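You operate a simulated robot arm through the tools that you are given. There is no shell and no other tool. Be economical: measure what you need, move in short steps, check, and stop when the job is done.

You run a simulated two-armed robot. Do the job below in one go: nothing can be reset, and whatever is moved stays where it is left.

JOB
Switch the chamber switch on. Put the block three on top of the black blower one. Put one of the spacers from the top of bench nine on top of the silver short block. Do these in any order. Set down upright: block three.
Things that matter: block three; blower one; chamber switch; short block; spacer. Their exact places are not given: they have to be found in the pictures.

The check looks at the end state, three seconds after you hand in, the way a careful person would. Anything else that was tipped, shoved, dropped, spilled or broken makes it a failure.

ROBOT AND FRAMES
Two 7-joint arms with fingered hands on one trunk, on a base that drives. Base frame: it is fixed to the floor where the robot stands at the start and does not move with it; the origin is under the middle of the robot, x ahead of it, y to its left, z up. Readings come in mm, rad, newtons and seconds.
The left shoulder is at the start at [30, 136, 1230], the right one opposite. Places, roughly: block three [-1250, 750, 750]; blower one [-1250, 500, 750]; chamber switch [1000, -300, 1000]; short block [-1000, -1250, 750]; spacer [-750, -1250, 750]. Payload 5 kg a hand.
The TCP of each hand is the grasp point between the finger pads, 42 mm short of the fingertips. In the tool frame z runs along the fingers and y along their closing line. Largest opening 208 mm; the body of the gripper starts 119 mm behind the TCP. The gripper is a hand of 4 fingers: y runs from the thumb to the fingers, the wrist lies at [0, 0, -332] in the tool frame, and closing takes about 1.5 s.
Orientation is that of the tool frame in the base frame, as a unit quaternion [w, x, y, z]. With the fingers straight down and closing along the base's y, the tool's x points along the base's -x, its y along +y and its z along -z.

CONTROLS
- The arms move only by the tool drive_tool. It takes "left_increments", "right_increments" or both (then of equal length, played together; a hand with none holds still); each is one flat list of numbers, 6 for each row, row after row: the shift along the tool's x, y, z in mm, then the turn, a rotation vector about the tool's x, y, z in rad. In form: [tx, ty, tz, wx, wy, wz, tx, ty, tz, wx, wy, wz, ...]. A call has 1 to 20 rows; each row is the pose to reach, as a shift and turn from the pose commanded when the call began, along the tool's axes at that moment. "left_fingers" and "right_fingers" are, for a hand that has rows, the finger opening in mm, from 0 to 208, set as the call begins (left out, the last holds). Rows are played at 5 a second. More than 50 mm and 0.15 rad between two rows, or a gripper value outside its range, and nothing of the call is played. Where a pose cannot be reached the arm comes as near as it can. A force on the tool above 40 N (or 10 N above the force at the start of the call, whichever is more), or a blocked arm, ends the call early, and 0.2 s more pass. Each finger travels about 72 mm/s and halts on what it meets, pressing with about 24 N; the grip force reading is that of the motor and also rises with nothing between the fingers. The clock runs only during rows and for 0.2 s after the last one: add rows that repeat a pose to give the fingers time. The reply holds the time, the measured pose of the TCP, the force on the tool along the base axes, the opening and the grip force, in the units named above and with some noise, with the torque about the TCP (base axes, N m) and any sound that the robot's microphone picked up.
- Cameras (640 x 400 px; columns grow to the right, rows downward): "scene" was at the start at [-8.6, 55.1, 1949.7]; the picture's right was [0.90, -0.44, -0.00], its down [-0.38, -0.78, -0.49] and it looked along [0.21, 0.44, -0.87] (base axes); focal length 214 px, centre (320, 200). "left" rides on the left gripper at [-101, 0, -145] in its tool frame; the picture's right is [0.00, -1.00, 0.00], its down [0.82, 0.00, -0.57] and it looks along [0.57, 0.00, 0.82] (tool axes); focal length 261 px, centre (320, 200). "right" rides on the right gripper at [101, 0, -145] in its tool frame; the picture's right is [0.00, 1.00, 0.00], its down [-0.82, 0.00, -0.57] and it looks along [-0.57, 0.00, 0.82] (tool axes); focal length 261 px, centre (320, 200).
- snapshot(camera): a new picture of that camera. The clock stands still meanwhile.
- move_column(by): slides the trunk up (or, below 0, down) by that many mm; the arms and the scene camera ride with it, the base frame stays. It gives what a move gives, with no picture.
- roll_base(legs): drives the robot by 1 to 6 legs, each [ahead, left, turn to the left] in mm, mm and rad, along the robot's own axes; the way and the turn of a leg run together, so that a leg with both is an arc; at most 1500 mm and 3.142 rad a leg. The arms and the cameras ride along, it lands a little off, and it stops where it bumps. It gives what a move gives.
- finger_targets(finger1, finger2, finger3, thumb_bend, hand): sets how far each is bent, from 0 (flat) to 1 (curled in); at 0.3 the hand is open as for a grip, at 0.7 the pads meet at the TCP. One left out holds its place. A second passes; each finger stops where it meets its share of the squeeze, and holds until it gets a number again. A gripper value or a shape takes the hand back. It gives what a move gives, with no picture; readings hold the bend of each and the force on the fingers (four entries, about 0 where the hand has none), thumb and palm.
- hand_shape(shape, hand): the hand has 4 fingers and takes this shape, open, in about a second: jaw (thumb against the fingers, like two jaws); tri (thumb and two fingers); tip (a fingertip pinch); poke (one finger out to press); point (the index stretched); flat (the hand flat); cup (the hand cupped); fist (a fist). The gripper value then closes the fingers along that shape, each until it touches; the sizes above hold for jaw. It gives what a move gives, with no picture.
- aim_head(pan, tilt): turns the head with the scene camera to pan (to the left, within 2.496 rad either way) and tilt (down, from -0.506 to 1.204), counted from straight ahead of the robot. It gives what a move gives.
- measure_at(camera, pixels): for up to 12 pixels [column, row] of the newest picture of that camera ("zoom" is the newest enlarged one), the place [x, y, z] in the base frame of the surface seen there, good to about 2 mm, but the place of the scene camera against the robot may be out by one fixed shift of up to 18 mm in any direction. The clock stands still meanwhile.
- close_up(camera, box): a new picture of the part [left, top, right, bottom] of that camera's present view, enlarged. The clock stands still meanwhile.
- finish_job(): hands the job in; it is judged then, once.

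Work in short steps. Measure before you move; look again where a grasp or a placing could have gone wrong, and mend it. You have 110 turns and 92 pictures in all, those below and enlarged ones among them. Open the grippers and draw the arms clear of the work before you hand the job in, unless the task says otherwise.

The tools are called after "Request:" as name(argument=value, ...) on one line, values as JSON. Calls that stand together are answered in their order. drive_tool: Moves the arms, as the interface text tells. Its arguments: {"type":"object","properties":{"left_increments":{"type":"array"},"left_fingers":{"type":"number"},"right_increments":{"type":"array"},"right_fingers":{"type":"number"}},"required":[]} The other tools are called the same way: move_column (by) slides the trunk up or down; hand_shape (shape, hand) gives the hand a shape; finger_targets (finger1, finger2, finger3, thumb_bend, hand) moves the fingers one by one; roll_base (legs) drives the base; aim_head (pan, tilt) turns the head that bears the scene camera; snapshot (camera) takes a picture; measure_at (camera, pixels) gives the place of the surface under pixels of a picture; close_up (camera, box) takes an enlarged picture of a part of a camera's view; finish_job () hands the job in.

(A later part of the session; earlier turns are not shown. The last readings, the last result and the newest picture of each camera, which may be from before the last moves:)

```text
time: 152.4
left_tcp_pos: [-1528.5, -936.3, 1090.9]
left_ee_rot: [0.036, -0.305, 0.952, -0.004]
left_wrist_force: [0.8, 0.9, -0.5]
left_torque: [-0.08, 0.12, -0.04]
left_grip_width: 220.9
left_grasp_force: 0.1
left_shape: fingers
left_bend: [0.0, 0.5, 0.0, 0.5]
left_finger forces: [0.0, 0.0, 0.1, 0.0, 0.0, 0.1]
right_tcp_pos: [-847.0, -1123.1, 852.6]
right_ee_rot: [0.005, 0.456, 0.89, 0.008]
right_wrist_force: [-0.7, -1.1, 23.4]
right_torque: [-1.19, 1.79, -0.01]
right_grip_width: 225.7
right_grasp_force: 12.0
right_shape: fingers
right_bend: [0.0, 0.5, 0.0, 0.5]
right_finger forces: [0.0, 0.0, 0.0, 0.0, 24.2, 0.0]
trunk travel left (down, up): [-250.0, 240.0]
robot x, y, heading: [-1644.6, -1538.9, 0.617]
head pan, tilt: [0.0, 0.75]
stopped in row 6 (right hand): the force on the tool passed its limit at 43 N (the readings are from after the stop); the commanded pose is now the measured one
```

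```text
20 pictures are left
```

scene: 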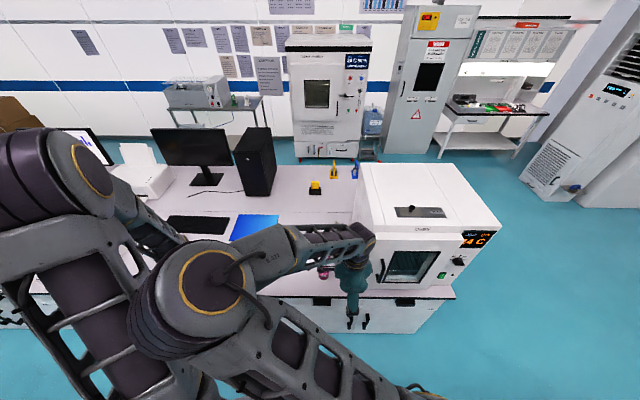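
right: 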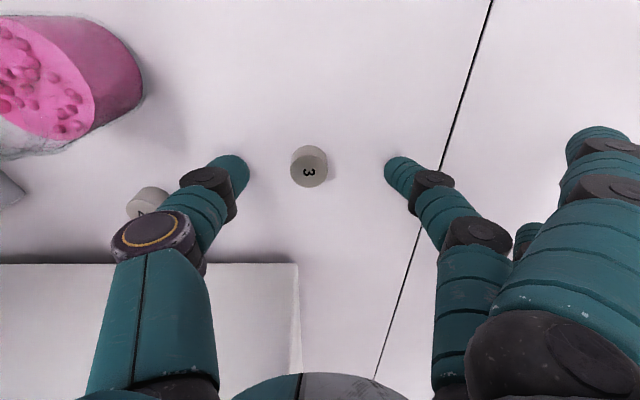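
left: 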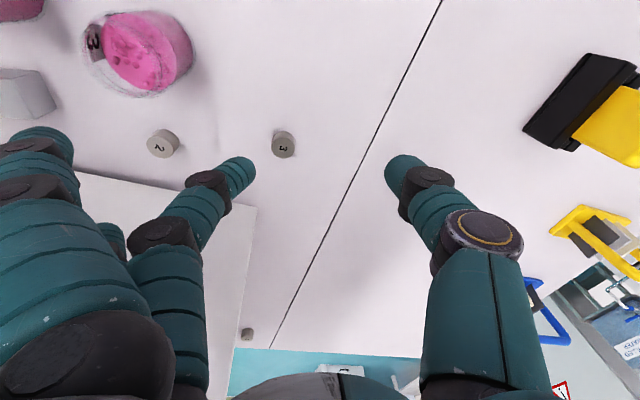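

The thumb tip touches the table (tips reach ~54 mm below TCP). Raise 6 mm and shift back 7 mm, then close gently to 0.6.

Request:
drive_tool(right_increments=[0, -3, -5, 0, 0, 0, 0, -7, -6, 0, 0, 0, 0, -7, -6, 0, 0, 0])

Request:
finger_targets(hand="right", finger2=0.6, thumb_bend=0.6)

Request:
snapshot(camera="right")

```text
time: 153.2
left_tcp_pos: [-1528.4, -937.3, 1092.2]
left_ee_rot: [0.036, -0.306, 0.951, -0.004]
left_wrist_force: [0.4, -1.0, -0.5]
left_torque: [0.03, -0.02, 0.0]
left_grip_width: 221.2
left_grasp_force: 0.1
left_shape: fingers
left_bend: [0.0, 0.5, 0.0, 0.5]
left_finger forces: [0.0, 0.0, 0.0, 0.0, 0.0, 0.1]
right_tcp_pos: [-852.6, -1127.4, 854.7]
right_ee_rot: [0.004, 0.456, 0.89, 0.005]
right_wrist_force: [0.6, -0.3, -0.3]
right_torque: [-0.02, 0.05, 0.01]
right_grip_width: 220.9
right_grasp_force: 0.0
right_shape: fingers
right_bend: [0.0, 0.5, 0.0, 0.5]
right_finger forces: [0.0, 0.0, 0.0, 0.1, 0.0, 0.1]
trunk travel left (down, up): [-250.0, 240.0]
robot x, y, heading: [-1640.7, -1536.9, 0.616]
head pan, tilt: [0.0, 0.75]
```

```text
time: 154.2
left_tcp_pos: [-1528.3, -938.2, 1091.3]
left_ee_rot: [0.035, -0.306, 0.951, -0.004]
left_wrist_force: [0.2, -0.4, 1.0]
left_torque: [0.02, 0.01, -0.04]
left_grip_width: 221.3
left_grasp_force: 0.1
left_shape: fingers
left_bend: [0.0, 0.5, 0.0, 0.5]
left_finger forces: [0.0, 0.1, 0.0, 0.1, 0.1, 0.0]
right_tcp_pos: [-853.7, -1127.7, 856.0]
right_ee_rot: [0.005, 0.456, 0.89, 0.007]
right_wrist_force: [0.9, 0.4, 0.5]
right_torque: [0.0, 0.01, -0.01]
right_grip_width: 195.5
right_grasp_force: 0.1
right_shape: fingers
right_bend: [0.0, 0.6, 0.0, 0.6]
right_finger forces: [0.0, 0.1, 0.1, 0.1, 0.0, 0.0]
trunk travel left (down, up): [-250.0, 240.0]
robot x, y, heading: [-1641.9, -1543.1, 0.622]
head pan, tilt: [0.0, 0.75]
```

```text
19 pictures are left
```

right: 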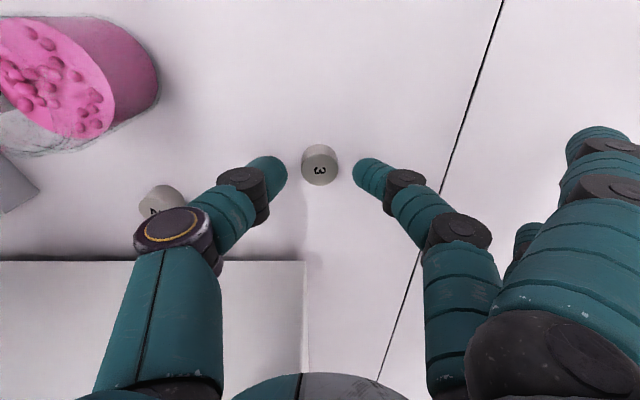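

Well centred. Close fully (force-limited).

Request:
finger_targets(hand="right", finger2=0.66, thumb_bend=0.66)

Request:
finger_targets(hand="right", finger2=0.74, thumb_bend=0.74)

Request:
snapshot(camera="right")

```text
time: 155.2
left_tcp_pos: [-1529.4, -938.3, 1092.1]
left_ee_rot: [0.035, -0.306, 0.951, -0.005]
left_wrist_force: [0.0, -0.5, -0.2]
left_torque: [-0.02, -0.01, -0.01]
left_grip_width: 221.4
left_grasp_force: 0.1
left_shape: fingers
left_bend: [0.0, 0.5, 0.0, 0.5]
left_finger forces: [0.0, 0.0, 0.0, 0.0, 0.0, 0.1]
right_tcp_pos: [-852.8, -1128.2, 858.2]
right_ee_rot: [0.005, 0.457, 0.889, 0.006]
right_wrist_force: [0.4, -0.7, 0.5]
right_torque: [-0.01, 0.02, -0.01]
right_grip_width: 181.6
right_grasp_force: 1.8
right_shape: fingers
right_bend: [0.0, 0.65, 0.0, 0.66]
right_finger forces: [0.0, 1.4, 0.0, 0.1, 1.3, 0.1]
trunk travel left (down, up): [-250.0, 240.0]
robot x, y, heading: [-1642.7, -1538.1, 0.62]
head pan, tilt: [0.0, 0.75]
```

```text
time: 156.2
left_tcp_pos: [-1528.2, -938.1, 1092.6]
left_ee_rot: [0.035, -0.306, 0.951, -0.004]
left_wrist_force: [-0.1, 0.2, -0.2]
left_torque: [0.02, -0.02, -0.01]
left_grip_width: 221.3
left_grasp_force: 0.1
left_shape: fingers
left_bend: [0.0, 0.5, 0.0, 0.5]
left_finger forces: [0.0, 0.1, 0.1, 0.0, 0.1, 0.0]
right_tcp_pos: [-852.1, -1128.0, 858.1]
right_ee_rot: [0.006, 0.456, 0.89, 0.006]
right_wrist_force: [1.3, -0.3, 8.9]
right_torque: [0.0, -0.06, -0.01]
right_grip_width: 166.7
right_grasp_force: 14.9
right_shape: fingers
right_bend: [0.0, 0.72, 0.0, 0.72]
right_finger forces: [0.0, 16.6, 0.0, 0.0, 13.9, 0.0]
trunk travel left (down, up): [-250.0, 240.0]
robot x, y, heading: [-1644.3, -1541.1, 0.62]
head pan, tilt: [0.0, 0.75]
```

```text
18 pictures are left
```

right: 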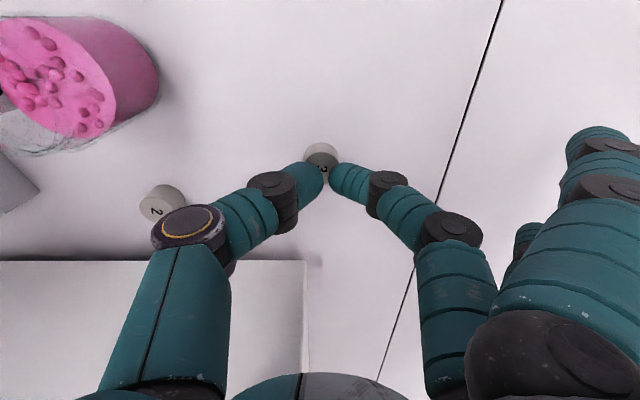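

The tips slid up over the spacer's rim. Reopen to 0.62, lower ~7 mm to near the table and close again.

Request:
finger_targets(hand="right", finger2=0.61, thumb_bend=0.61)

Request:
drive_tool(right_increments=[0, 0, 3, 0, 0, 0, 0, 0, 6, 0, 0, 0, 0, 0, 8, 0, 0, 0, 0, 0, 8, 0, 0, 0])

Request:
close_up(camera="right", box=[240, 110, 400, 210])

```text
time: 157.2
left_tcp_pos: [-1528.4, -937.6, 1091.1]
left_ee_rot: [0.035, -0.306, 0.951, -0.003]
left_wrist_force: [0.2, -0.5, 0.3]
left_torque: [0.02, -0.05, 0.03]
left_grip_width: 221.2
left_grasp_force: 0.0
left_shape: fingers
left_bend: [0.0, 0.5, 0.0, 0.5]
left_finger forces: [0.0, 0.1, 0.0, 0.1, 0.0, 0.1]
right_tcp_pos: [-853.5, -1128.2, 855.8]
right_ee_rot: [0.005, 0.455, 0.89, 0.006]
right_wrist_force: [-0.4, 0.3, 0.0]
right_torque: [-0.03, -0.01, 0.01]
right_grip_width: 192.5
right_grasp_force: 0.3
right_shape: fingers
right_bend: [0.0, 0.61, 0.0, 0.61]
right_finger forces: [0.0, 0.0, 0.0, 0.0, 0.2, 0.1]
trunk travel left (down, up): [-250.0, 240.0]
robot x, y, heading: [-1643.3, -1537.5, 0.62]
head pan, tilt: [0.0, 0.75]
```

```text
time: 158.2
left_tcp_pos: [-1528.8, -937.8, 1090.9]
left_ee_rot: [0.035, -0.305, 0.952, -0.004]
left_wrist_force: [0.5, 0.4, -0.3]
left_torque: [0.01, 0.01, 0.01]
left_grip_width: 220.9
left_grasp_force: 0.0
left_shape: fingers
left_bend: [0.0, 0.5, 0.0, 0.5]
left_finger forces: [0.1, 0.1, 0.1, 0.0, 0.0, 0.0]
right_tcp_pos: [-853.5, -1127.8, 851.6]
right_ee_rot: [0.005, 0.455, 0.89, 0.007]
right_wrist_force: [-0.2, -4.1, 22.4]
right_torque: [-0.7, 0.85, 0.1]
right_grip_width: 191.8
right_grasp_force: 10.9
right_shape: fingers
right_bend: [0.0, 0.61, 0.0, 0.61]
right_finger forces: [0.0, 0.1, 0.0, 0.1, 22.1, 0.1]
trunk travel left (down, up): [-250.0, 240.0]
robot x, y, heading: [-1641.1, -1541.4, 0.617]
head pan, tilt: [0.0, 0.75]
```

```text
4.00 times, centred on (320, 160) of right
```

zoom: 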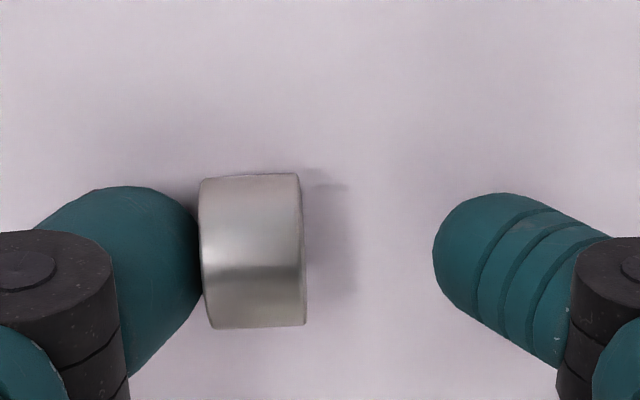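

The spacer got tipped onto its rim beside the thumb (22 N table contact). I'll free it: open f2, lift slightly, then push its upper edge with the thumb tip to lay it flat again.

Request:
finger_targets(hand="right", finger2=0.4)

Request:
drive_tool(right_increments=[0, -2, -3, 0, 0, 0, 0, -6, -5, 0, 0, 0, 0, -10, -10, 0, 0, 0, 0, -10, -13, 0, 0, 0, 0, -10, -13, 0, 0, 0])

Request:
close_up(camera="right", box=[240, 110, 400, 210])

Request:
measure_at(camera="zoom", pixels=[[250, 200], [300, 200], [320, 200], [340, 200], [320, 230], [320, 270], [180, 220], [160, 200]])

```text
time: 159.2
left_tcp_pos: [-1529.3, -938.9, 1093.5]
left_ee_rot: [0.036, -0.306, 0.951, -0.004]
left_wrist_force: [-0.1, 0.2, -0.6]
left_torque: [-0.05, 0.0, -0.01]
left_grip_width: 221.2
left_grasp_force: 0.0
left_shape: fingers
left_bend: [0.0, 0.5, 0.0, 0.5]
left_finger forces: [0.1, 0.0, 0.1, 0.0, 0.0, 0.0]
right_tcp_pos: [-855.2, -1128.4, 849.8]
right_ee_rot: [0.006, 0.456, 0.89, 0.007]
right_wrist_force: [0.0, -5.9, 30.5]
right_torque: [-0.96, 1.04, 0.15]
right_grip_width: 191.4
right_grasp_force: 15.4
right_shape: fingers
right_bend: [0.0, 0.4, 0.0, 0.61]
right_finger forces: [0.1, 0.1, 0.1, 0.0, 30.7, 0.0]
trunk travel left (down, up): [-250.0, 240.0]
robot x, y, heading: [-1641.7, -1541.4, 0.617]
head pan, tilt: [0.0, 0.75]
```

```text
time: 160.4
left_tcp_pos: [-1529.0, -936.9, 1090.9]
left_ee_rot: [0.036, -0.305, 0.952, -0.005]
left_wrist_force: [0.3, 0.5, -0.3]
left_torque: [-0.05, -0.03, -0.01]
left_grip_width: 221.3
left_grasp_force: 0.1
left_shape: fingers
left_bend: [0.0, 0.5, 0.0, 0.5]
left_finger forces: [0.1, 0.0, 0.0, 0.1, 0.0, 0.0]
right_tcp_pos: [-860.0, -1133.5, 861.2]
right_ee_rot: [0.004, 0.457, 0.89, 0.005]
right_wrist_force: [0.0, 0.0, -0.8]
right_torque: [-0.01, 0.0, 0.01]
right_grip_width: 191.8
right_grasp_force: 0.0
right_shape: fingers
right_bend: [0.0, 0.4, 0.0, 0.61]
right_finger forces: [0.1, 0.0, 0.1, 0.0, 0.0, 0.0]
trunk travel left (down, up): [-250.0, 240.0]
robot x, y, heading: [-1642.2, -1541.6, 0.619]
head pan, tilt: [0.0, 0.75]
```

```text
4.00 times, centred on (320, 160) of right
```

zoom: 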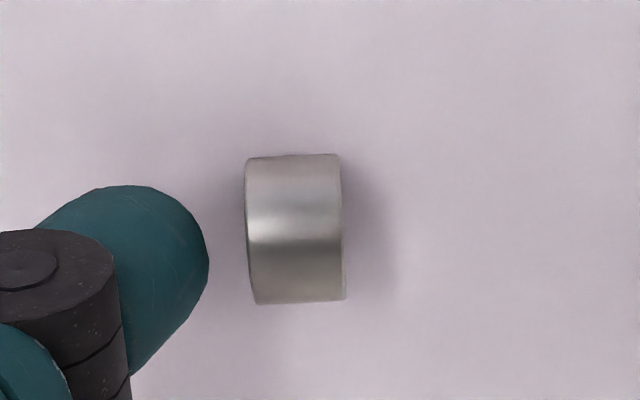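

```text
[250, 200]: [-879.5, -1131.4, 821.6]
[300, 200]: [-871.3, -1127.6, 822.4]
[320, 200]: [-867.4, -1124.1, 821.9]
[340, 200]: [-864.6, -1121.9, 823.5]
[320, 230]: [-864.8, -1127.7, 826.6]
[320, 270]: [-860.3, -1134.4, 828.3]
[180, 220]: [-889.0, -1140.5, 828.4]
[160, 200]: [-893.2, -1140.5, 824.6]
```

Spacer stands on its rim (top z 828). Raise 7 mm so the thumb tip meets its upper edge, and push forward ~30 mm.

Request:
drive_tool(right_increments=[0, 0, -7, 0, 0, 0, 0, 5, -7, 0, 0, 0, 0, 8, -7, 0, 0, 0, 0, 11, -7, 0, 0, 0, 0, 14, -7, 0, 0, 0, 0, 17, -7, 0, 0, 0, 0, 20, -7, 0, 0, 0, 0, 23, -7, 0, 0, 0, 0, 26, -7, 0, 0, 0, 0, 26, -7, 0, 0, 0])

Request:
close_up(camera="right", box=[240, 110, 400, 210])

```text
time: 162.6
left_tcp_pos: [-1528.8, -937.7, 1090.4]
left_ee_rot: [0.035, -0.306, 0.951, -0.004]
left_wrist_force: [0.6, -0.6, 0.5]
left_torque: [0.04, -0.02, 0.04]
left_grip_width: 221.2
left_grasp_force: 0.0
left_shape: fingers
left_bend: [0.0, 0.5, 0.0, 0.5]
left_finger forces: [0.1, 0.0, 0.1, 0.1, 0.0, 0.0]
right_tcp_pos: [-839.0, -1119.7, 869.5]
right_ee_rot: [0.005, 0.456, 0.89, 0.006]
right_wrist_force: [-0.1, 0.2, -0.2]
right_torque: [-0.01, 0.01, 0.0]
right_grip_width: 192.3
right_grasp_force: 0.6
right_shape: fingers
right_bend: [0.0, 0.4, 0.0, 0.61]
right_finger forces: [0.0, 0.1, 0.1, 0.0, 0.4, 0.0]
trunk travel left (down, up): [-250.0, 240.0]
robot x, y, heading: [-1642.7, -1540.6, 0.613]
head pan, tilt: [0.0, 0.75]
```

```text
4.00 times, centred on (320, 160) of right
```

zoom: 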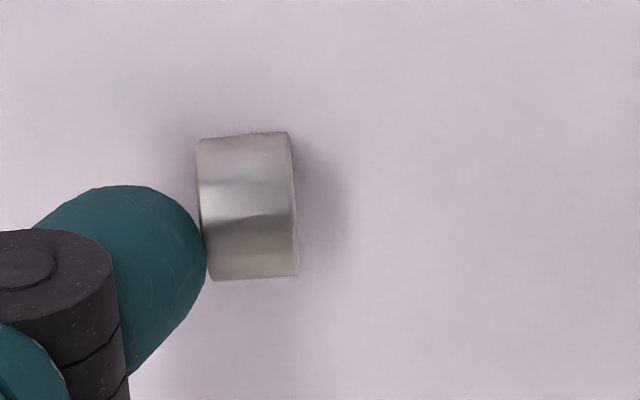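

It only slid. New plan: grip the spacer by its two faces, tilt the hand 40° and let it lie down. Lower 6 mm and close both digits.

Request:
drive_tool(right_increments=[0, -2, 0, 0, 0, 0, 0, -3, 3, 0, 0, 0, 0, -3, 6, 0, 0, 0, 0, -3, 6, 0, 0, 0])

Request:
finger_targets(hand="right", finger2=0.6)

Request:
finger_targets(hand="right", finger2=0.76, thumb_bend=0.76)

Request:
close_up(camera="right", box=[240, 110, 400, 210])

```text
time: 163.6
left_tcp_pos: [-1528.4, -937.6, 1091.6]
left_ee_rot: [0.035, -0.307, 0.951, -0.004]
left_wrist_force: [-0.2, 0.6, -0.3]
left_torque: [0.0, -0.01, 0.0]
left_grip_width: 221.2
left_grasp_force: 0.0
left_shape: fingers
left_bend: [0.0, 0.5, 0.0, 0.5]
left_finger forces: [0.0, 0.0, 0.1, 0.0, 0.1, 0.0]
right_tcp_pos: [-843.5, -1120.7, 863.8]
right_ee_rot: [0.004, 0.456, 0.89, 0.006]
right_wrist_force: [0.7, 0.2, -0.2]
right_torque: [0.0, 0.03, 0.01]
right_grip_width: 192.2
right_grasp_force: 0.0
right_shape: fingers
right_bend: [0.0, 0.4, 0.0, 0.61]
right_finger forces: [0.0, 0.0, 0.0, 0.1, 0.0, 0.1]
trunk travel left (down, up): [-250.0, 240.0]
robot x, y, heading: [-1645.1, -1540.5, 0.614]
head pan, tilt: [0.0, 0.75]
```

```text
time: 164.6
left_tcp_pos: [-1528.1, -938.6, 1091.9]
left_ee_rot: [0.035, -0.306, 0.951, -0.004]
left_wrist_force: [0.2, -0.2, -0.4]
left_torque: [-0.01, -0.01, 0.0]
left_grip_width: 221.2
left_grasp_force: 0.1
left_shape: fingers
left_bend: [0.0, 0.5, 0.0, 0.5]
left_finger forces: [0.0, 0.0, 0.1, 0.0, 0.0, 0.0]
right_tcp_pos: [-843.2, -1121.2, 863.4]
right_ee_rot: [0.005, 0.457, 0.889, 0.006]
right_wrist_force: [1.0, 0.5, -0.7]
right_torque: [-0.02, 0.01, 0.03]
right_grip_width: 192.2
right_grasp_force: 0.1
right_shape: fingers
right_bend: [0.0, 0.6, 0.0, 0.61]
right_finger forces: [0.0, 0.0, 0.1, 0.1, 0.1, 0.0]
trunk travel left (down, up): [-250.0, 240.0]
robot x, y, heading: [-1643.7, -1537.6, 0.618]
head pan, tilt: [0.0, 0.75]
```

```text
time: 165.6
left_tcp_pos: [-1529.2, -936.8, 1091.3]
left_ee_rot: [0.035, -0.306, 0.951, -0.003]
left_wrist_force: [-0.1, 0.6, -0.2]
left_torque: [-0.03, 0.02, 0.0]
left_grip_width: 221.3
left_grasp_force: 0.0
left_shape: fingers
left_bend: [0.0, 0.5, 0.0, 0.5]
left_finger forces: [0.1, 0.0, 0.0, 0.1, 0.0, 0.0]
right_tcp_pos: [-842.7, -1120.8, 863.7]
right_ee_rot: [0.005, 0.457, 0.89, 0.006]
right_wrist_force: [0.3, -0.8, 4.7]
right_torque: [-0.08, 0.04, 0.02]
right_grip_width: 160.7
right_grasp_force: 10.7
right_shape: fingers
right_bend: [0.0, 0.68, 0.0, 0.74]
right_finger forces: [0.1, 11.2, 0.0, 0.1, 10.8, 0.0]
trunk travel left (down, up): [-250.0, 240.0]
robot x, y, heading: [-1641.4, -1539.7, 0.614]
head pan, tilt: [0.0, 0.75]
```

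```text
4.00 times, centred on (320, 160) of right
```

zoom: 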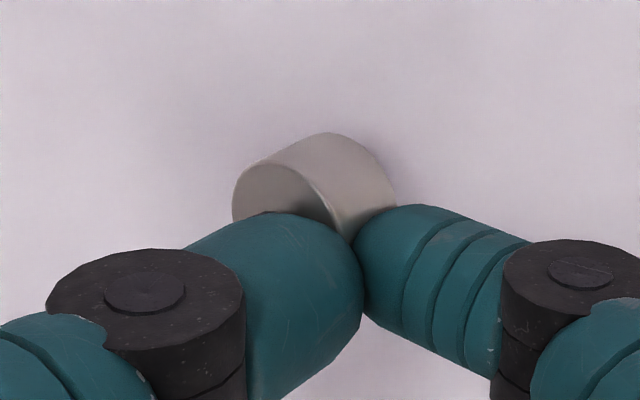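

The grip was off-centre so the spacer swivelled. Open again, then measure the spacer position to re-centre the fingers on it.

Request:
finger_targets(hand="right", finger2=0.56, thumb_bend=0.56)

Request:
close_up(camera="right", box=[240, 90, 400, 190])

Request:
measure_at(camera="zoom", pixels=[[290, 230], [320, 230], [350, 230], [320, 260], [320, 200], [350, 260], [290, 260], [320, 290], [180, 290], [470, 290]])

```text
time: 166.6
left_tcp_pos: [-1527.9, -937.9, 1091.2]
left_ee_rot: [0.035, -0.306, 0.952, -0.004]
left_wrist_force: [-0.7, -0.2, -0.3]
left_torque: [-0.02, 0.02, 0.01]
left_grip_width: 221.3
left_grasp_force: 0.0
left_shape: fingers
left_bend: [0.0, 0.5, 0.0, 0.5]
left_finger forces: [0.0, 0.1, 0.1, 0.0, 0.0, 0.0]
right_tcp_pos: [-842.5, -1121.7, 863.5]
right_ee_rot: [0.005, 0.456, 0.89, 0.007]
right_wrist_force: [1.2, -0.8, -0.3]
right_torque: [0.02, 0.01, 0.03]
right_grip_width: 205.0
right_grasp_force: 0.1
right_shape: fingers
right_bend: [0.0, 0.56, 0.0, 0.56]
right_finger forces: [0.1, 0.1, 0.0, 0.1, 0.1, 0.1]
trunk travel left (down, up): [-250.0, 240.0]
robot x, y, heading: [-1644.3, -1539.6, 0.619]
head pan, tilt: [0.0, 0.75]
```

```text
4.00 times, centred on (320, 140) of right
```

zoom: 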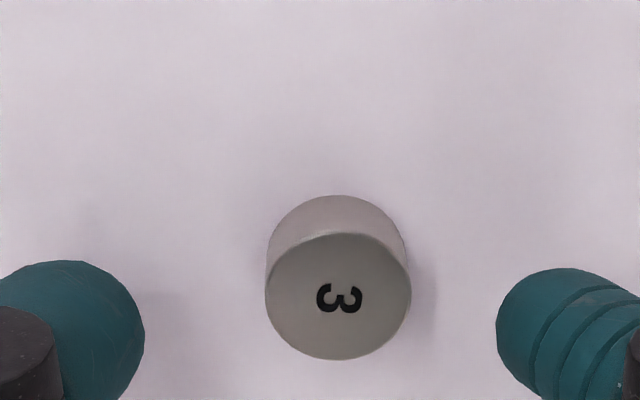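

```text
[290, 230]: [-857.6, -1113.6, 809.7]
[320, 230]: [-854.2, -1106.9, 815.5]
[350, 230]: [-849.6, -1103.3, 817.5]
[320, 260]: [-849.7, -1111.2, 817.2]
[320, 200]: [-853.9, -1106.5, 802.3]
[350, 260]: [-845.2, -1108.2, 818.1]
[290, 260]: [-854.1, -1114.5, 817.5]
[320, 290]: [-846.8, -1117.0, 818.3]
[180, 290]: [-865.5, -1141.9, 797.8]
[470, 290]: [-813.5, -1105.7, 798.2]
```

Lucky: the spacer has fallen flat, "3" up, centre ≈(-844.5,-1115.5). Re-centre (+7 x, +2 y), lower 9 mm and close gently in steps.

Request:
drive_tool(right_increments=[4, 1, 0, 0, 0, 0, 7, 2, 4, 0, 0, 0, 7, 2, 8, 0, 0, 0, 7, 2, 9.5, 0, 0, 0, 7, 2, 9.5, 0, 0, 0])

Request:
finger_targets(hand="right", finger2=0.63, thumb_bend=0.63)

Request:
close_up(camera="right", box=[240, 110, 400, 210])

```text
time: 167.8
left_tcp_pos: [-1527.8, -938.0, 1091.9]
left_ee_rot: [0.035, -0.306, 0.951, -0.004]
left_wrist_force: [0.1, 0.6, 0.8]
left_torque: [0.0, 0.01, 0.0]
left_grip_width: 221.1
left_grasp_force: 0.1
left_shape: fingers
left_bend: [0.0, 0.5, 0.0, 0.5]
left_finger forces: [0.0, 0.0, 0.1, 0.0, 0.1, 0.0]
right_tcp_pos: [-844.7, -1114.1, 854.1]
right_ee_rot: [0.005, 0.456, 0.89, 0.006]
right_wrist_force: [-0.7, -0.5, 6.0]
right_torque: [-0.18, 0.33, -0.02]
right_grip_width: 204.8
right_grasp_force: 3.4
right_shape: fingers
right_bend: [0.0, 0.56, 0.0, 0.56]
right_finger forces: [0.0, 0.0, 0.0, 0.0, 6.7, 0.0]
trunk travel left (down, up): [-250.0, 240.0]
robot x, y, heading: [-1643.8, -1540.0, 0.617]
head pan, tilt: [0.0, 0.75]
```

```text
time: 168.8
left_tcp_pos: [-1528.3, -937.3, 1092.3]
left_ee_rot: [0.035, -0.306, 0.951, -0.005]
left_wrist_force: [0.3, -0.3, 0.2]
left_torque: [-0.01, -0.04, -0.01]
left_grip_width: 221.2
left_grasp_force: 0.0
left_shape: fingers
left_bend: [0.0, 0.5, 0.0, 0.5]
left_finger forces: [0.1, 0.0, 0.1, 0.0, 0.0, 0.0]
right_tcp_pos: [-844.5, -1113.9, 852.9]
right_ee_rot: [0.005, 0.456, 0.89, 0.006]
right_wrist_force: [0.2, 0.1, -0.2]
right_torque: [0.02, 0.01, -0.03]
right_grip_width: 187.6
right_grasp_force: 0.1
right_shape: fingers
right_bend: [0.0, 0.63, 0.0, 0.63]
right_finger forces: [0.1, 0.0, 0.1, 0.0, 0.0, 0.1]
trunk travel left (down, up): [-250.0, 240.0]
robot x, y, heading: [-1641.4, -1539.1, 0.619]
head pan, tilt: [0.0, 0.75]
```

```text
4.00 times, centred on (320, 160) of right
```

zoom: 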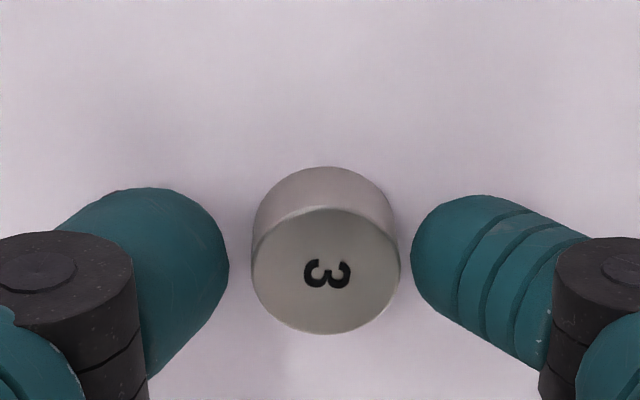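

Aligned. Lower 2 mm and close to 0.66, then 0.69.

Request:
drive_tool(right_increments=[0, 1, 2, 0, 0, 0, 0, 1, 2, 0, 0, 0])

Request:
finger_targets(hand="right", finger2=0.66, thumb_bend=0.66)

Request:
finger_targets(hand="right", finger2=0.685, thumb_bend=0.685)

Request:
close_up(camera="right", box=[240, 110, 400, 210])

```text
time: 169.4
left_tcp_pos: [-1528.4, -937.5, 1089.8]
left_ee_rot: [0.035, -0.307, 0.951, -0.004]
left_wrist_force: [-0.4, 0.4, 0.7]
left_torque: [0.0, -0.01, -0.01]
left_grip_width: 221.1
left_grasp_force: 0.1
left_shape: fingers
left_bend: [0.0, 0.5, 0.0, 0.5]
left_finger forces: [0.0, 0.0, 0.1, 0.0, 0.0, 0.0]
right_tcp_pos: [-843.0, -1114.0, 852.2]
right_ee_rot: [0.005, 0.457, 0.89, 0.007]
right_wrist_force: [0.7, -0.1, 1.0]
right_torque: [-0.02, 0.03, 0.0]
right_grip_width: 187.6
right_grasp_force: 0.0
right_shape: fingers
right_bend: [0.0, 0.63, 0.0, 0.63]
right_finger forces: [0.0, 0.0, 0.0, 0.0, 0.1, 0.1]
trunk travel left (down, up): [-250.0, 240.0]
robot x, y, heading: [-1643.1, -1535.6, 0.614]
head pan, tilt: [0.0, 0.75]
```

```text
time: 170.4
left_tcp_pos: [-1528.6, -937.8, 1091.8]
left_ee_rot: [0.036, -0.305, 0.952, -0.004]
left_wrist_force: [-1.0, -0.7, 0.1]
left_torque: [-0.01, 0.0, -0.03]
left_grip_width: 221.3
left_grasp_force: 0.1
left_shape: fingers
left_bend: [0.0, 0.5, 0.0, 0.5]
left_finger forces: [0.0, 0.0, 0.0, 0.1, 0.0, 0.0]
right_tcp_pos: [-843.5, -1113.7, 849.9]
right_ee_rot: [0.006, 0.457, 0.889, 0.006]
right_wrist_force: [0.0, -0.4, 0.4]
right_torque: [-0.01, -0.03, 0.0]
right_grip_width: 182.4
right_grasp_force: 2.5
right_shape: fingers
right_bend: [0.0, 0.65, 0.0, 0.65]
right_finger forces: [0.0, 2.2, 0.0, 0.0, 2.4, 0.0]
trunk travel left (down, up): [-250.0, 240.0]
robot x, y, heading: [-1642.5, -1538.7, 0.612]
head pan, tilt: [0.0, 0.75]
```

```text
time: 171.4
left_tcp_pos: [-1528.2, -937.5, 1090.8]
left_ee_rot: [0.036, -0.305, 0.952, -0.005]
left_wrist_force: [0.2, -0.1, -0.2]
left_torque: [0.0, -0.03, -0.02]
left_grip_width: 221.3
left_grasp_force: 0.0
left_shape: fingers
left_bend: [0.0, 0.5, 0.0, 0.5]
left_finger forces: [0.1, 0.1, 0.0, 0.0, 0.0, 0.0]
right_tcp_pos: [-844.6, -1113.1, 850.5]
right_ee_rot: [0.005, 0.457, 0.89, 0.006]
right_wrist_force: [-0.8, 0.4, -0.3]
right_torque: [0.0, 0.02, -0.01]
right_grip_width: 181.4
right_grasp_force: 5.6
right_shape: fingers
right_bend: [0.0, 0.65, 0.0, 0.67]
right_finger forces: [0.1, 5.9, 0.0, 0.0, 5.7, 0.0]
trunk travel left (down, up): [-250.0, 240.0]
robot x, y, heading: [-1643.5, -1538.2, 0.616]
head pan, tilt: [0.0, 0.75]
```

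```text
4.00 times, centred on (320, 160) of right
```

zoom: 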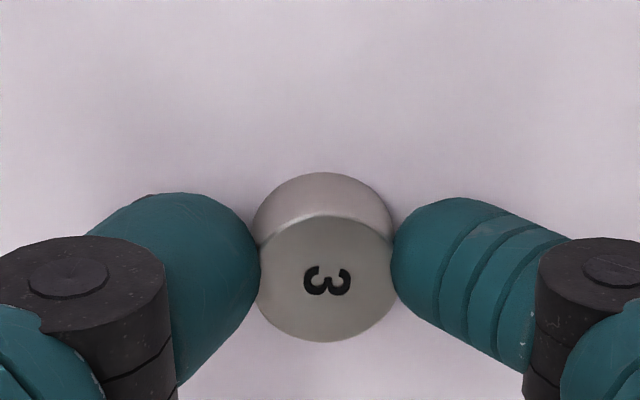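

Good symmetric grip at ~6 N. Lift slowly.

Request:
drive_tool(right_increments=[0, 0, -5, 0, 0, 0, 0, 0, -12, 0, 0, 0, 0, 0, -25, 0, 0, 0, 0, 0, -45, 0, 0, 0, 0, 0, -70, 0, 0, 0])

Request:
snapshot(camera="right")

```text
time: 172.6
left_tcp_pos: [-1528.3, -936.6, 1090.7]
left_ee_rot: [0.035, -0.306, 0.951, -0.003]
left_wrist_force: [0.6, 0.8, -0.2]
left_torque: [0.01, -0.06, 0.0]
left_grip_width: 221.4
left_grasp_force: 0.1
left_shape: fingers
left_bend: [0.0, 0.5, 0.0, 0.5]
left_finger forces: [0.1, 0.0, 0.0, 0.0, 0.0, 0.0]
right_tcp_pos: [-846.4, -1113.4, 921.7]
right_ee_rot: [0.005, 0.457, 0.89, 0.006]
right_wrist_force: [-1.1, -0.3, -1.4]
right_torque: [0.04, -0.02, -0.02]
right_grip_width: 181.2
right_grasp_force: 5.8
right_shape: fingers
right_bend: [0.0, 0.65, 0.0, 0.67]
right_finger forces: [0.0, 5.9, 0.0, 0.0, 5.7, 0.0]
trunk travel left (down, up): [-250.0, 240.0]
robot x, y, heading: [-1639.6, -1541.6, 0.618]
head pan, tilt: [0.0, 0.75]
```

```text
10 pictures are left
```

right: 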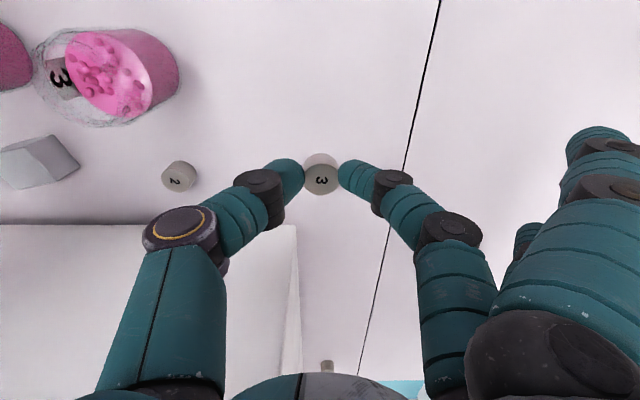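

Held level. Measure spacer centre relative to the TCP, block top, and jar rim heights for clearance.

Request:
measure_at(camera="right", pixels=[[322, 180], [313, 178], [332, 180], [322, 190], [40, 70], [60, 118], [110, 124], [140, 108], [177, 80], [160, 50], [20, 160], [45, 150]])

```text
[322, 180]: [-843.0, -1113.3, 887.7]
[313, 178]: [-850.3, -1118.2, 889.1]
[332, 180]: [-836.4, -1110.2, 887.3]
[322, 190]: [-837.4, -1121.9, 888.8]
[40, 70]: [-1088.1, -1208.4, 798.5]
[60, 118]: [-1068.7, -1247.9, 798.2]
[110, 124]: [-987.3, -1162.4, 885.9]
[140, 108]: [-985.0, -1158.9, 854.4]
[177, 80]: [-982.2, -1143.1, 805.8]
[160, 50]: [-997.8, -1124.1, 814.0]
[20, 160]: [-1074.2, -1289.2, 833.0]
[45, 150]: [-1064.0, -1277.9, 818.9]
```

Jar rims reach z 886, so I add 5° yaw for the flat fingers' clearance. Carry the spacer high over to the short block (-1072,-1300) and stop ~33 mm above it.

Request:
drive_tool(right_increments=[0, 0, -22, 0, 0, 0, 0, 0, -45, 0, 0, 0, -2.2, -36.7, -45, 0, 0, 0.011, -4.4, -73.5, -45, 0, 0, 0.022, -6.5, -110.2, -45, 0, 0, 0.033, -8.7, -147, -45, 0, 0, 0.044, -10.9, -183.7, -45, 0, 0, 0.055, -13, -220.4, -45, 0, 0, 0.066, -15.2, -257.2, -45, 0, 0, 0.077, -17.4, -293.9, -45, 0, 0, 0.087, -17.4, -293.9, -20, 0, 0, 0.087, -17.4, -293.9, 2, 0, 0, 0.087, -17.4, -293.9, 2, 0, 0, 0.087])

Request:
snapshot(camera="right")

```text
time: 175.4
left_tcp_pos: [-1528.2, -936.9, 1091.8]
left_ee_rot: [0.036, -0.306, 0.951, -0.004]
left_wrist_force: [-0.1, -0.1, -0.2]
left_torque: [-0.06, 0.0, 0.0]
left_grip_width: 221.3
left_grasp_force: 0.0
left_shape: fingers
left_bend: [0.0, 0.5, 0.0, 0.5]
left_finger forces: [0.1, 0.0, 0.0, 0.0, 0.0, 0.0]
right_tcp_pos: [-1075.6, -1298.8, 914.9]
right_ee_rot: [0.005, 0.495, 0.869, 0.007]
right_wrist_force: [-0.3, -0.4, -0.7]
right_torque: [0.04, -0.01, 0.0]
right_grip_width: 181.2
right_grasp_force: 5.5
right_shape: fingers
right_bend: [0.0, 0.65, 0.0, 0.67]
right_finger forces: [0.0, 5.4, 0.1, 0.0, 5.3, 0.0]
trunk travel left (down, up): [-250.0, 240.0]
robot x, y, heading: [-1644.1, -1539.8, 0.616]
head pan, tilt: [0.0, 0.75]
```

```text
9 pictures are left
```

right: 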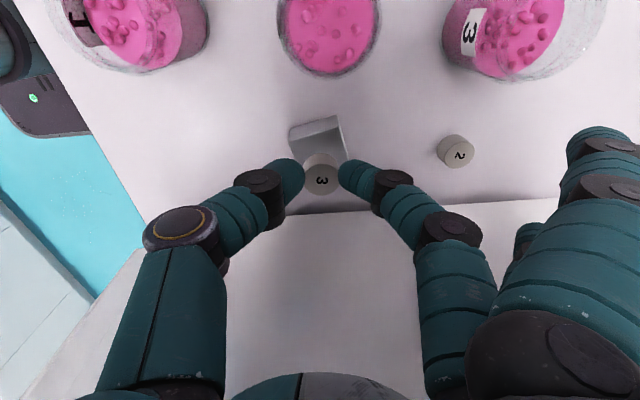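

Measure the spacer and the visible block-top corners.

Request:
close_up(camera="right", box=[270, 100, 370, 200])

Request:
measure_at(camera="right", pixels=[[322, 180], [313, 180], [331, 180], [322, 190], [294, 134], [334, 122], [344, 155], [316, 140], [303, 150]])

```text
4.00 times, centred on (320, 150) of right
```

zoom: 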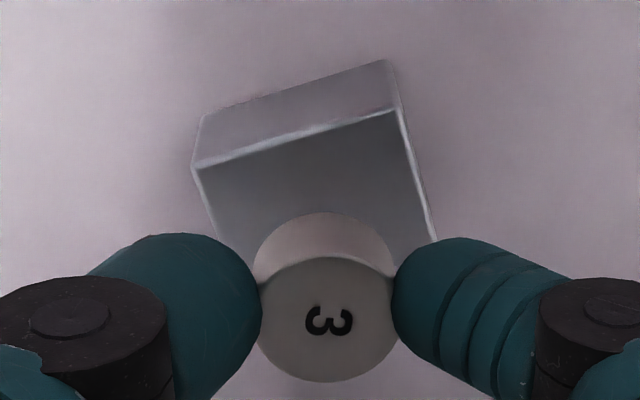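

```text
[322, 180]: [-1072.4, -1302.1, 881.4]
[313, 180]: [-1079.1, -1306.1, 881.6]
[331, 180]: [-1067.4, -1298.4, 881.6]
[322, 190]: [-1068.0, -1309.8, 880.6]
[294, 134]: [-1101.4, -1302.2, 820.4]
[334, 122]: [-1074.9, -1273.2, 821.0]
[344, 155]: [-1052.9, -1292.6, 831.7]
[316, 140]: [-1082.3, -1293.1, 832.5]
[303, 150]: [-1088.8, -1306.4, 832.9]
```

Spacer is over the block centre within 2 mm, bottom ≈28 mm above its top. Lower 25 mm.

Request:
drive_tool(right_increments=[0.8, 0.5, 10, 0, 0, 0, 1.5, 0.9, 19, 0, 0, 0, 1.5, 0.9, 24, 0, 0, 0, 1.5, 0.9, 25, 0, 0, 0, 1.5, 0.9, 25, 0, 0, 0])

Request:
drive_tool(right_increments=[0, 0, 1, 0, 0, 0, 0, 0, 2, 0, 0, 0, 0, 0, 2, 0, 0, 0])

```text
time: 176.6
left_tcp_pos: [-1528.0, -937.2, 1089.9]
left_ee_rot: [0.035, -0.305, 0.952, -0.004]
left_wrist_force: [-0.4, -0.7, 0.7]
left_torque: [-0.01, -0.02, 0.02]
left_grip_width: 221.1
left_grasp_force: 0.2
left_shape: fingers
left_bend: [0.0, 0.5, 0.0, 0.5]
left_finger forces: [0.0, 0.1, 0.0, 0.1, 0.0, 0.0]
right_tcp_pos: [-1074.2, -1295.9, 889.3]
right_ee_rot: [0.005, 0.494, 0.869, 0.006]
right_wrist_force: [-1.3, -0.6, -0.4]
right_torque: [-0.03, 0.0, -0.03]
right_grip_width: 181.0
right_grasp_force: 5.2
right_shape: fingers
right_bend: [0.0, 0.65, 0.0, 0.67]
right_finger forces: [0.0, 5.4, 0.1, 0.1, 5.3, 0.0]
trunk travel left (down, up): [-250.0, 240.0]
robot x, y, heading: [-1644.4, -1538.8, 0.616]
head pan, tilt: [0.0, 0.75]
```

```text
time: 177.4
left_tcp_pos: [-1527.3, -937.4, 1089.8]
left_ee_rot: [0.035, -0.306, 0.951, -0.004]
left_wrist_force: [0.0, 0.5, 0.7]
left_torque: [-0.03, 0.0, -0.01]
left_grip_width: 221.3
left_grasp_force: 0.1
left_shape: fingers
left_bend: [0.0, 0.5, 0.0, 0.5]
left_finger forces: [0.1, 0.0, 0.0, 0.0, 0.1, 0.1]
right_tcp_pos: [-1072.3, -1296.0, 888.7]
right_ee_rot: [0.005, 0.495, 0.869, 0.006]
right_wrist_force: [0.2, 0.2, -1.5]
right_torque: [0.01, -0.02, 0.03]
right_grip_width: 181.1
right_grasp_force: 5.0
right_shape: fingers
right_bend: [0.0, 0.65, 0.0, 0.67]
right_finger forces: [0.0, 5.4, 0.1, 0.0, 5.3, 0.0]
trunk travel left (down, up): [-250.0, 240.0]
robot x, y, heading: [-1641.7, -1539.7, 0.617]
head pan, tilt: [0.0, 0.75]
```

Still free; creep down further and check force and view.

Request:
drive_tool(right_increments=[0, 0, 1, 0, 0, 0, 0, 0, 2, 0, 0, 0, 0, 0, 2, 0, 0, 0])

Request:
close_up(camera="right", box=[270, 110, 370, 210])

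Request:
measure_at(camera="zoom", pixels=[[327, 280], [300, 280], [355, 280], [230, 180], [380, 130]])

```text
time: 178.2
left_tcp_pos: [-1528.9, -937.1, 1091.6]
left_ee_rot: [0.035, -0.306, 0.951, -0.005]
left_wrist_force: [0.1, -0.1, 0.0]
left_torque: [0.02, -0.03, 0.0]
left_grip_width: 221.1
left_grasp_force: 0.0
left_shape: fingers
left_bend: [0.0, 0.5, 0.0, 0.5]
left_finger forces: [0.1, 0.0, 0.0, 0.0, 0.1, 0.0]
right_tcp_pos: [-1072.8, -1295.9, 885.2]
right_ee_rot: [0.004, 0.495, 0.869, 0.007]
right_wrist_force: [-0.4, -0.4, -1.5]
right_torque: [0.02, 0.02, 0.02]
right_grip_width: 181.0
right_grasp_force: 5.2
right_shape: fingers
right_bend: [0.0, 0.65, 0.0, 0.67]
right_finger forces: [0.1, 5.5, 0.1, 0.1, 5.3, 0.0]
trunk travel left (down, up): [-250.0, 240.0]
robot x, y, heading: [-1640.7, -1538.4, 0.618]
head pan, tilt: [0.0, 0.75]
```

```text
4.00 times, centred on (320, 160) of right
```

zoom: 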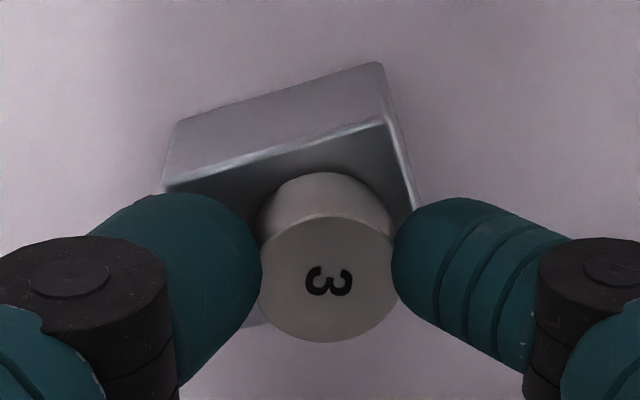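

```text
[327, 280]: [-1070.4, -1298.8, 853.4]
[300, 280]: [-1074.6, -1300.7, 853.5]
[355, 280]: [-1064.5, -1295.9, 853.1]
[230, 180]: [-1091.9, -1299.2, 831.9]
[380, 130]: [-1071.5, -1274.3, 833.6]
```

Spacer bottom is at ~833, right at the block top. One more 1.5 mm, then release evenly.

Request:
drive_tool(right_increments=[0, 0, 1, 0, 0, 0, 0, 0, 1.5, 0, 0, 0, 0, 0, 1.5, 0, 0, 0])

Request:
finger_targets(hand="right", finger2=0.62, thumb_bend=0.635)

Request:
close_up(camera="right", box=[270, 110, 370, 210])

```text
time: 179.0
left_tcp_pos: [-1528.4, -938.2, 1092.0]
left_ee_rot: [0.036, -0.305, 0.952, -0.005]
left_wrist_force: [-0.2, 0.3, 0.0]
left_torque: [0.0, -0.02, -0.02]
left_grip_width: 221.3
left_grasp_force: 0.0
left_shape: fingers
left_bend: [0.0, 0.5, 0.0, 0.5]
left_finger forces: [0.0, 0.0, 0.0, 0.0, 0.1, 0.1]
right_tcp_pos: [-1073.2, -1295.7, 884.0]
right_ee_rot: [0.004, 0.494, 0.869, 0.006]
right_wrist_force: [0.3, 0.1, 1.8]
right_torque: [0.03, -0.02, 0.0]
right_grip_width: 180.8
right_grasp_force: 5.4
right_shape: fingers
right_bend: [0.0, 0.65, 0.0, 0.67]
right_finger forces: [0.0, 6.0, 0.1, 0.0, 5.8, 0.1]
trunk travel left (down, up): [-250.0, 240.0]
robot x, y, heading: [-1641.7, -1538.9, 0.613]
head pan, tilt: [0.0, 0.75]
```

```text
time: 180.0
left_tcp_pos: [-1529.3, -938.1, 1091.1]
left_ee_rot: [0.035, -0.307, 0.951, -0.004]
left_wrist_force: [-0.3, -0.8, 0.1]
left_torque: [0.0, 0.0, 0.0]
left_grip_width: 220.8
left_grasp_force: 0.0
left_shape: fingers
left_bend: [0.0, 0.5, 0.0, 0.5]
left_finger forces: [0.0, 0.0, 0.0, 0.1, 0.0, 0.0]
right_tcp_pos: [-1072.7, -1295.8, 884.2]
right_ee_rot: [0.005, 0.494, 0.869, 0.006]
right_wrist_force: [0.5, -0.7, 0.4]
right_torque: [0.01, 0.02, -0.01]
right_grip_width: 186.8
right_grasp_force: 0.1
right_shape: fingers
right_bend: [0.0, 0.62, 0.0, 0.63]
right_finger forces: [0.1, 0.0, 0.0, 0.0, 0.1, 0.1]
trunk travel left (down, up): [-250.0, 240.0]
robot x, y, heading: [-1645.4, -1537.6, 0.614]
head pan, tilt: [0.0, 0.75]
```

```text
4.00 times, centred on (320, 160) of right
```

zoom: 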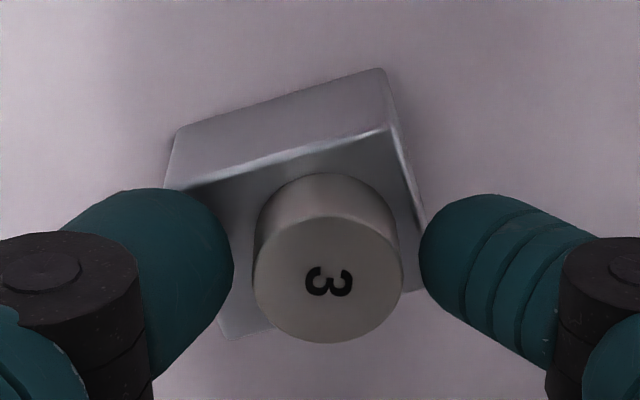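

The spacer stands centred on the short block. Rise straight up 150 mm, then check.

Request:
drive_tool(right_increments=[0, 0, -8, 0, 0, 0, 0, 0, -20, 0, 0, 0, 0, 0, -45, 0, 0, 0, 0, 0, -80, 0, 0, 0, 0, 0, -120, 0, 0, 0, 0, 0, -160, 0, 0, 0, 0, 0, -200, 0, 0, 0])

Request:
snapshot(camera="right")

```text
time: 181.6
left_tcp_pos: [-1529.5, -936.6, 1091.6]
left_ee_rot: [0.035, -0.306, 0.951, -0.004]
left_wrist_force: [-0.2, -0.5, 0.1]
left_torque: [-0.02, -0.05, -0.05]
left_grip_width: 221.1
left_grasp_force: 0.0
left_shape: fingers
left_bend: [0.0, 0.5, 0.0, 0.5]
left_finger forces: [0.0, 0.0, 0.0, 0.1, 0.0, 0.1]
right_tcp_pos: [-1078.3, -1300.4, 1085.5]
right_ee_rot: [0.005, 0.494, 0.869, 0.006]
right_wrist_force: [0.1, -0.2, 0.8]
right_torque: [0.06, -0.08, -0.01]
right_grip_width: 187.0
right_grasp_force: 0.0
right_shape: fingers
right_bend: [0.0, 0.62, 0.0, 0.63]
right_finger forces: [0.0, 0.0, 0.1, 0.0, 0.1, 0.0]
trunk travel left (down, up): [-250.0, 240.0]
robot x, y, heading: [-1642.0, -1538.4, 0.617]
head pan, tilt: [0.0, 0.75]
```

```text
5 pictures are left
```

right: 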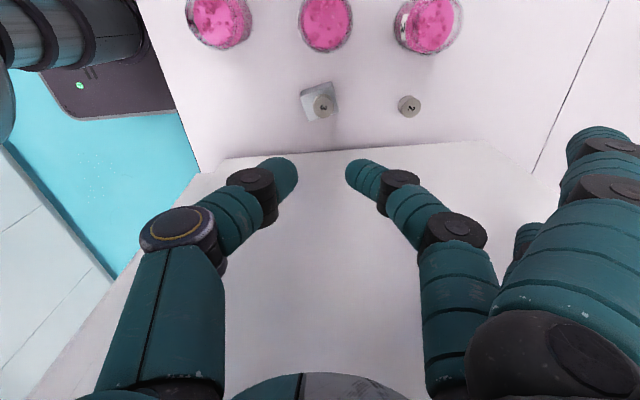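

Spacer 3 sits on the short block, jars and spacer 2 undisturbed. Draw the arm back, open the hands and back the base off.

Request:
drive_tool(right_increments=[0, -40, 0, 0, 0, 0, 0, -80, 0, 0, 0, 0, 0, -120, 0, 0, 0, 0, 0, -160, 0, 0, 0, 0])

Request:
roll_base(legs=[[-230, 0, 0]])

Request:
hand_shape(hand="right", shape="jaw")

Request:
hand_shape(hand="left", shape="jaw")

Request:
snapshot(camera="scene")

```text
time: 182.6
left_tcp_pos: [-1530.3, -937.5, 1092.3]
left_ee_rot: [0.035, -0.306, 0.951, -0.004]
left_wrist_force: [0.0, -0.9, -0.7]
left_torque: [0.06, -0.14, -0.01]
left_grip_width: 221.2
left_grasp_force: 0.0
left_shape: fingers
left_bend: [0.0, 0.5, 0.0, 0.5]
left_finger forces: [0.1, 0.1, 0.0, 0.0, 0.0, 0.0]
right_tcp_pos: [-1215.8, -1382.3, 1083.6]
right_ee_rot: [0.005, 0.493, 0.87, 0.007]
right_wrist_force: [-0.7, -0.9, -0.1]
right_torque: [0.1, -0.15, 0.0]
right_grip_width: 187.2
right_grasp_force: 0.0
right_shape: fingers
right_bend: [0.0, 0.62, 0.0, 0.63]
right_finger forces: [0.0, 0.1, 0.0, 0.1, 0.0, 0.1]
trunk travel left (down, up): [-250.0, 240.0]
robot x, y, heading: [-1642.4, -1539.0, 0.614]
head pan, tilt: [0.0, 0.75]
```

```text
time: 184.3
left_tcp_pos: [-1711.0, -1066.9, 1092.0]
left_ee_rot: [0.036, -0.306, 0.951, -0.004]
left_wrist_force: [-0.5, 0.0, 0.5]
left_torque: [0.04, -0.09, 0.01]
left_grip_width: 221.3
left_grasp_force: 0.0
left_shape: fingers
left_bend: [0.0, 0.5, 0.0, 0.5]
left_finger forces: [0.0, 0.0, 0.0, 0.0, 0.0, 0.0]
right_tcp_pos: [-1397.0, -1509.8, 1080.5]
right_ee_rot: [0.005, 0.495, 0.869, 0.007]
right_wrist_force: [-1.5, -1.0, 0.1]
right_torque: [0.05, -0.08, -0.02]
right_grip_width: 187.2
right_grasp_force: 0.0
right_shape: fingers
right_bend: [0.0, 0.62, 0.0, 0.63]
right_finger forces: [0.1, 0.0, 0.0, 0.0, 0.1, 0.0]
trunk travel left (down, up): [-250.0, 240.0]
robot x, y, heading: [-1822.0, -1666.7, 0.618]
head pan, tilt: [0.0, 0.75]
```

```text
time: 185.2
left_tcp_pos: [-1711.2, -1065.8, 1091.7]
left_ee_rot: [0.035, -0.306, 0.951, -0.004]
left_wrist_force: [-0.4, 0.7, 0.0]
left_torque: [-0.02, 0.01, -0.01]
left_grip_width: 221.1
left_grasp_force: 0.1
left_shape: fingers
left_bend: [0.0, 0.5, 0.0, 0.5]
left_finger forces: [0.0, 0.0, 0.0, 0.1, 0.1, 0.0]
right_tcp_pos: [-1396.8, -1509.3, 1081.6]
right_ee_rot: [0.006, 0.495, 0.869, 0.007]
right_wrist_force: [0.4, 0.1, 0.5]
right_torque: [-0.02, 0.02, 0.0]
right_grip_width: 207.9
right_grasp_force: 0.1
right_shape: jaw
right_bend: [0.3, 0.3, 0.3, 0.3]
right_finger forces: [0.0, 0.1, 0.1, 0.1, 0.1, 0.1]
trunk travel left (down, up): [-250.0, 240.0]
robot x, y, heading: [-1827.1, -1666.1, 0.619]
head pan, tilt: [0.0, 0.75]
```

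```text
time: 186.1
left_tcp_pos: [-1710.8, -1066.6, 1091.9]
left_ee_rot: [0.036, -0.306, 0.951, -0.004]
left_wrist_force: [0.3, 0.5, 0.0]
left_torque: [0.01, 0.0, -0.02]
left_grip_width: 207.9
left_grasp_force: 0.1
left_shape: jaw
left_bend: [0.3, 0.3, 0.3, 0.3]
left_finger forces: [0.0, 0.0, 0.1, 0.1, 0.0, 0.0]
right_tcp_pos: [-1396.3, -1509.7, 1081.6]
right_ee_rot: [0.005, 0.495, 0.869, 0.006]
right_wrist_force: [-0.3, 0.2, 0.5]
right_torque: [0.0, -0.02, 0.02]
right_grip_width: 207.7
right_grasp_force: 0.1
right_shape: jaw
right_bend: [0.3, 0.3, 0.3, 0.3]
right_finger forces: [0.0, 0.1, 0.0, 0.0, 0.0, 0.1]
trunk travel left (down, up): [-250.0, 240.0]
robot x, y, heading: [-1822.3, -1665.0, 0.621]
head pan, tilt: [0.0, 0.75]
```

```text
4 pictures are left
```

scene: 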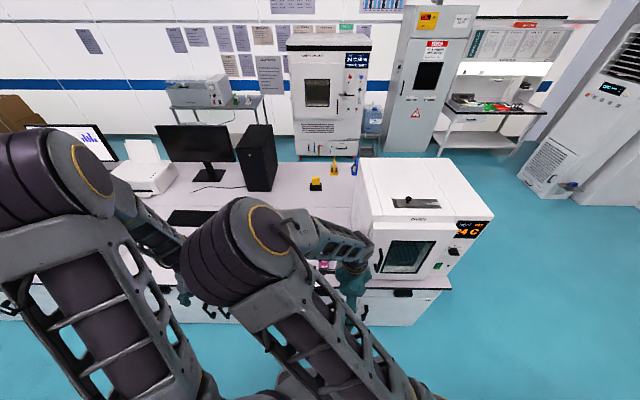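

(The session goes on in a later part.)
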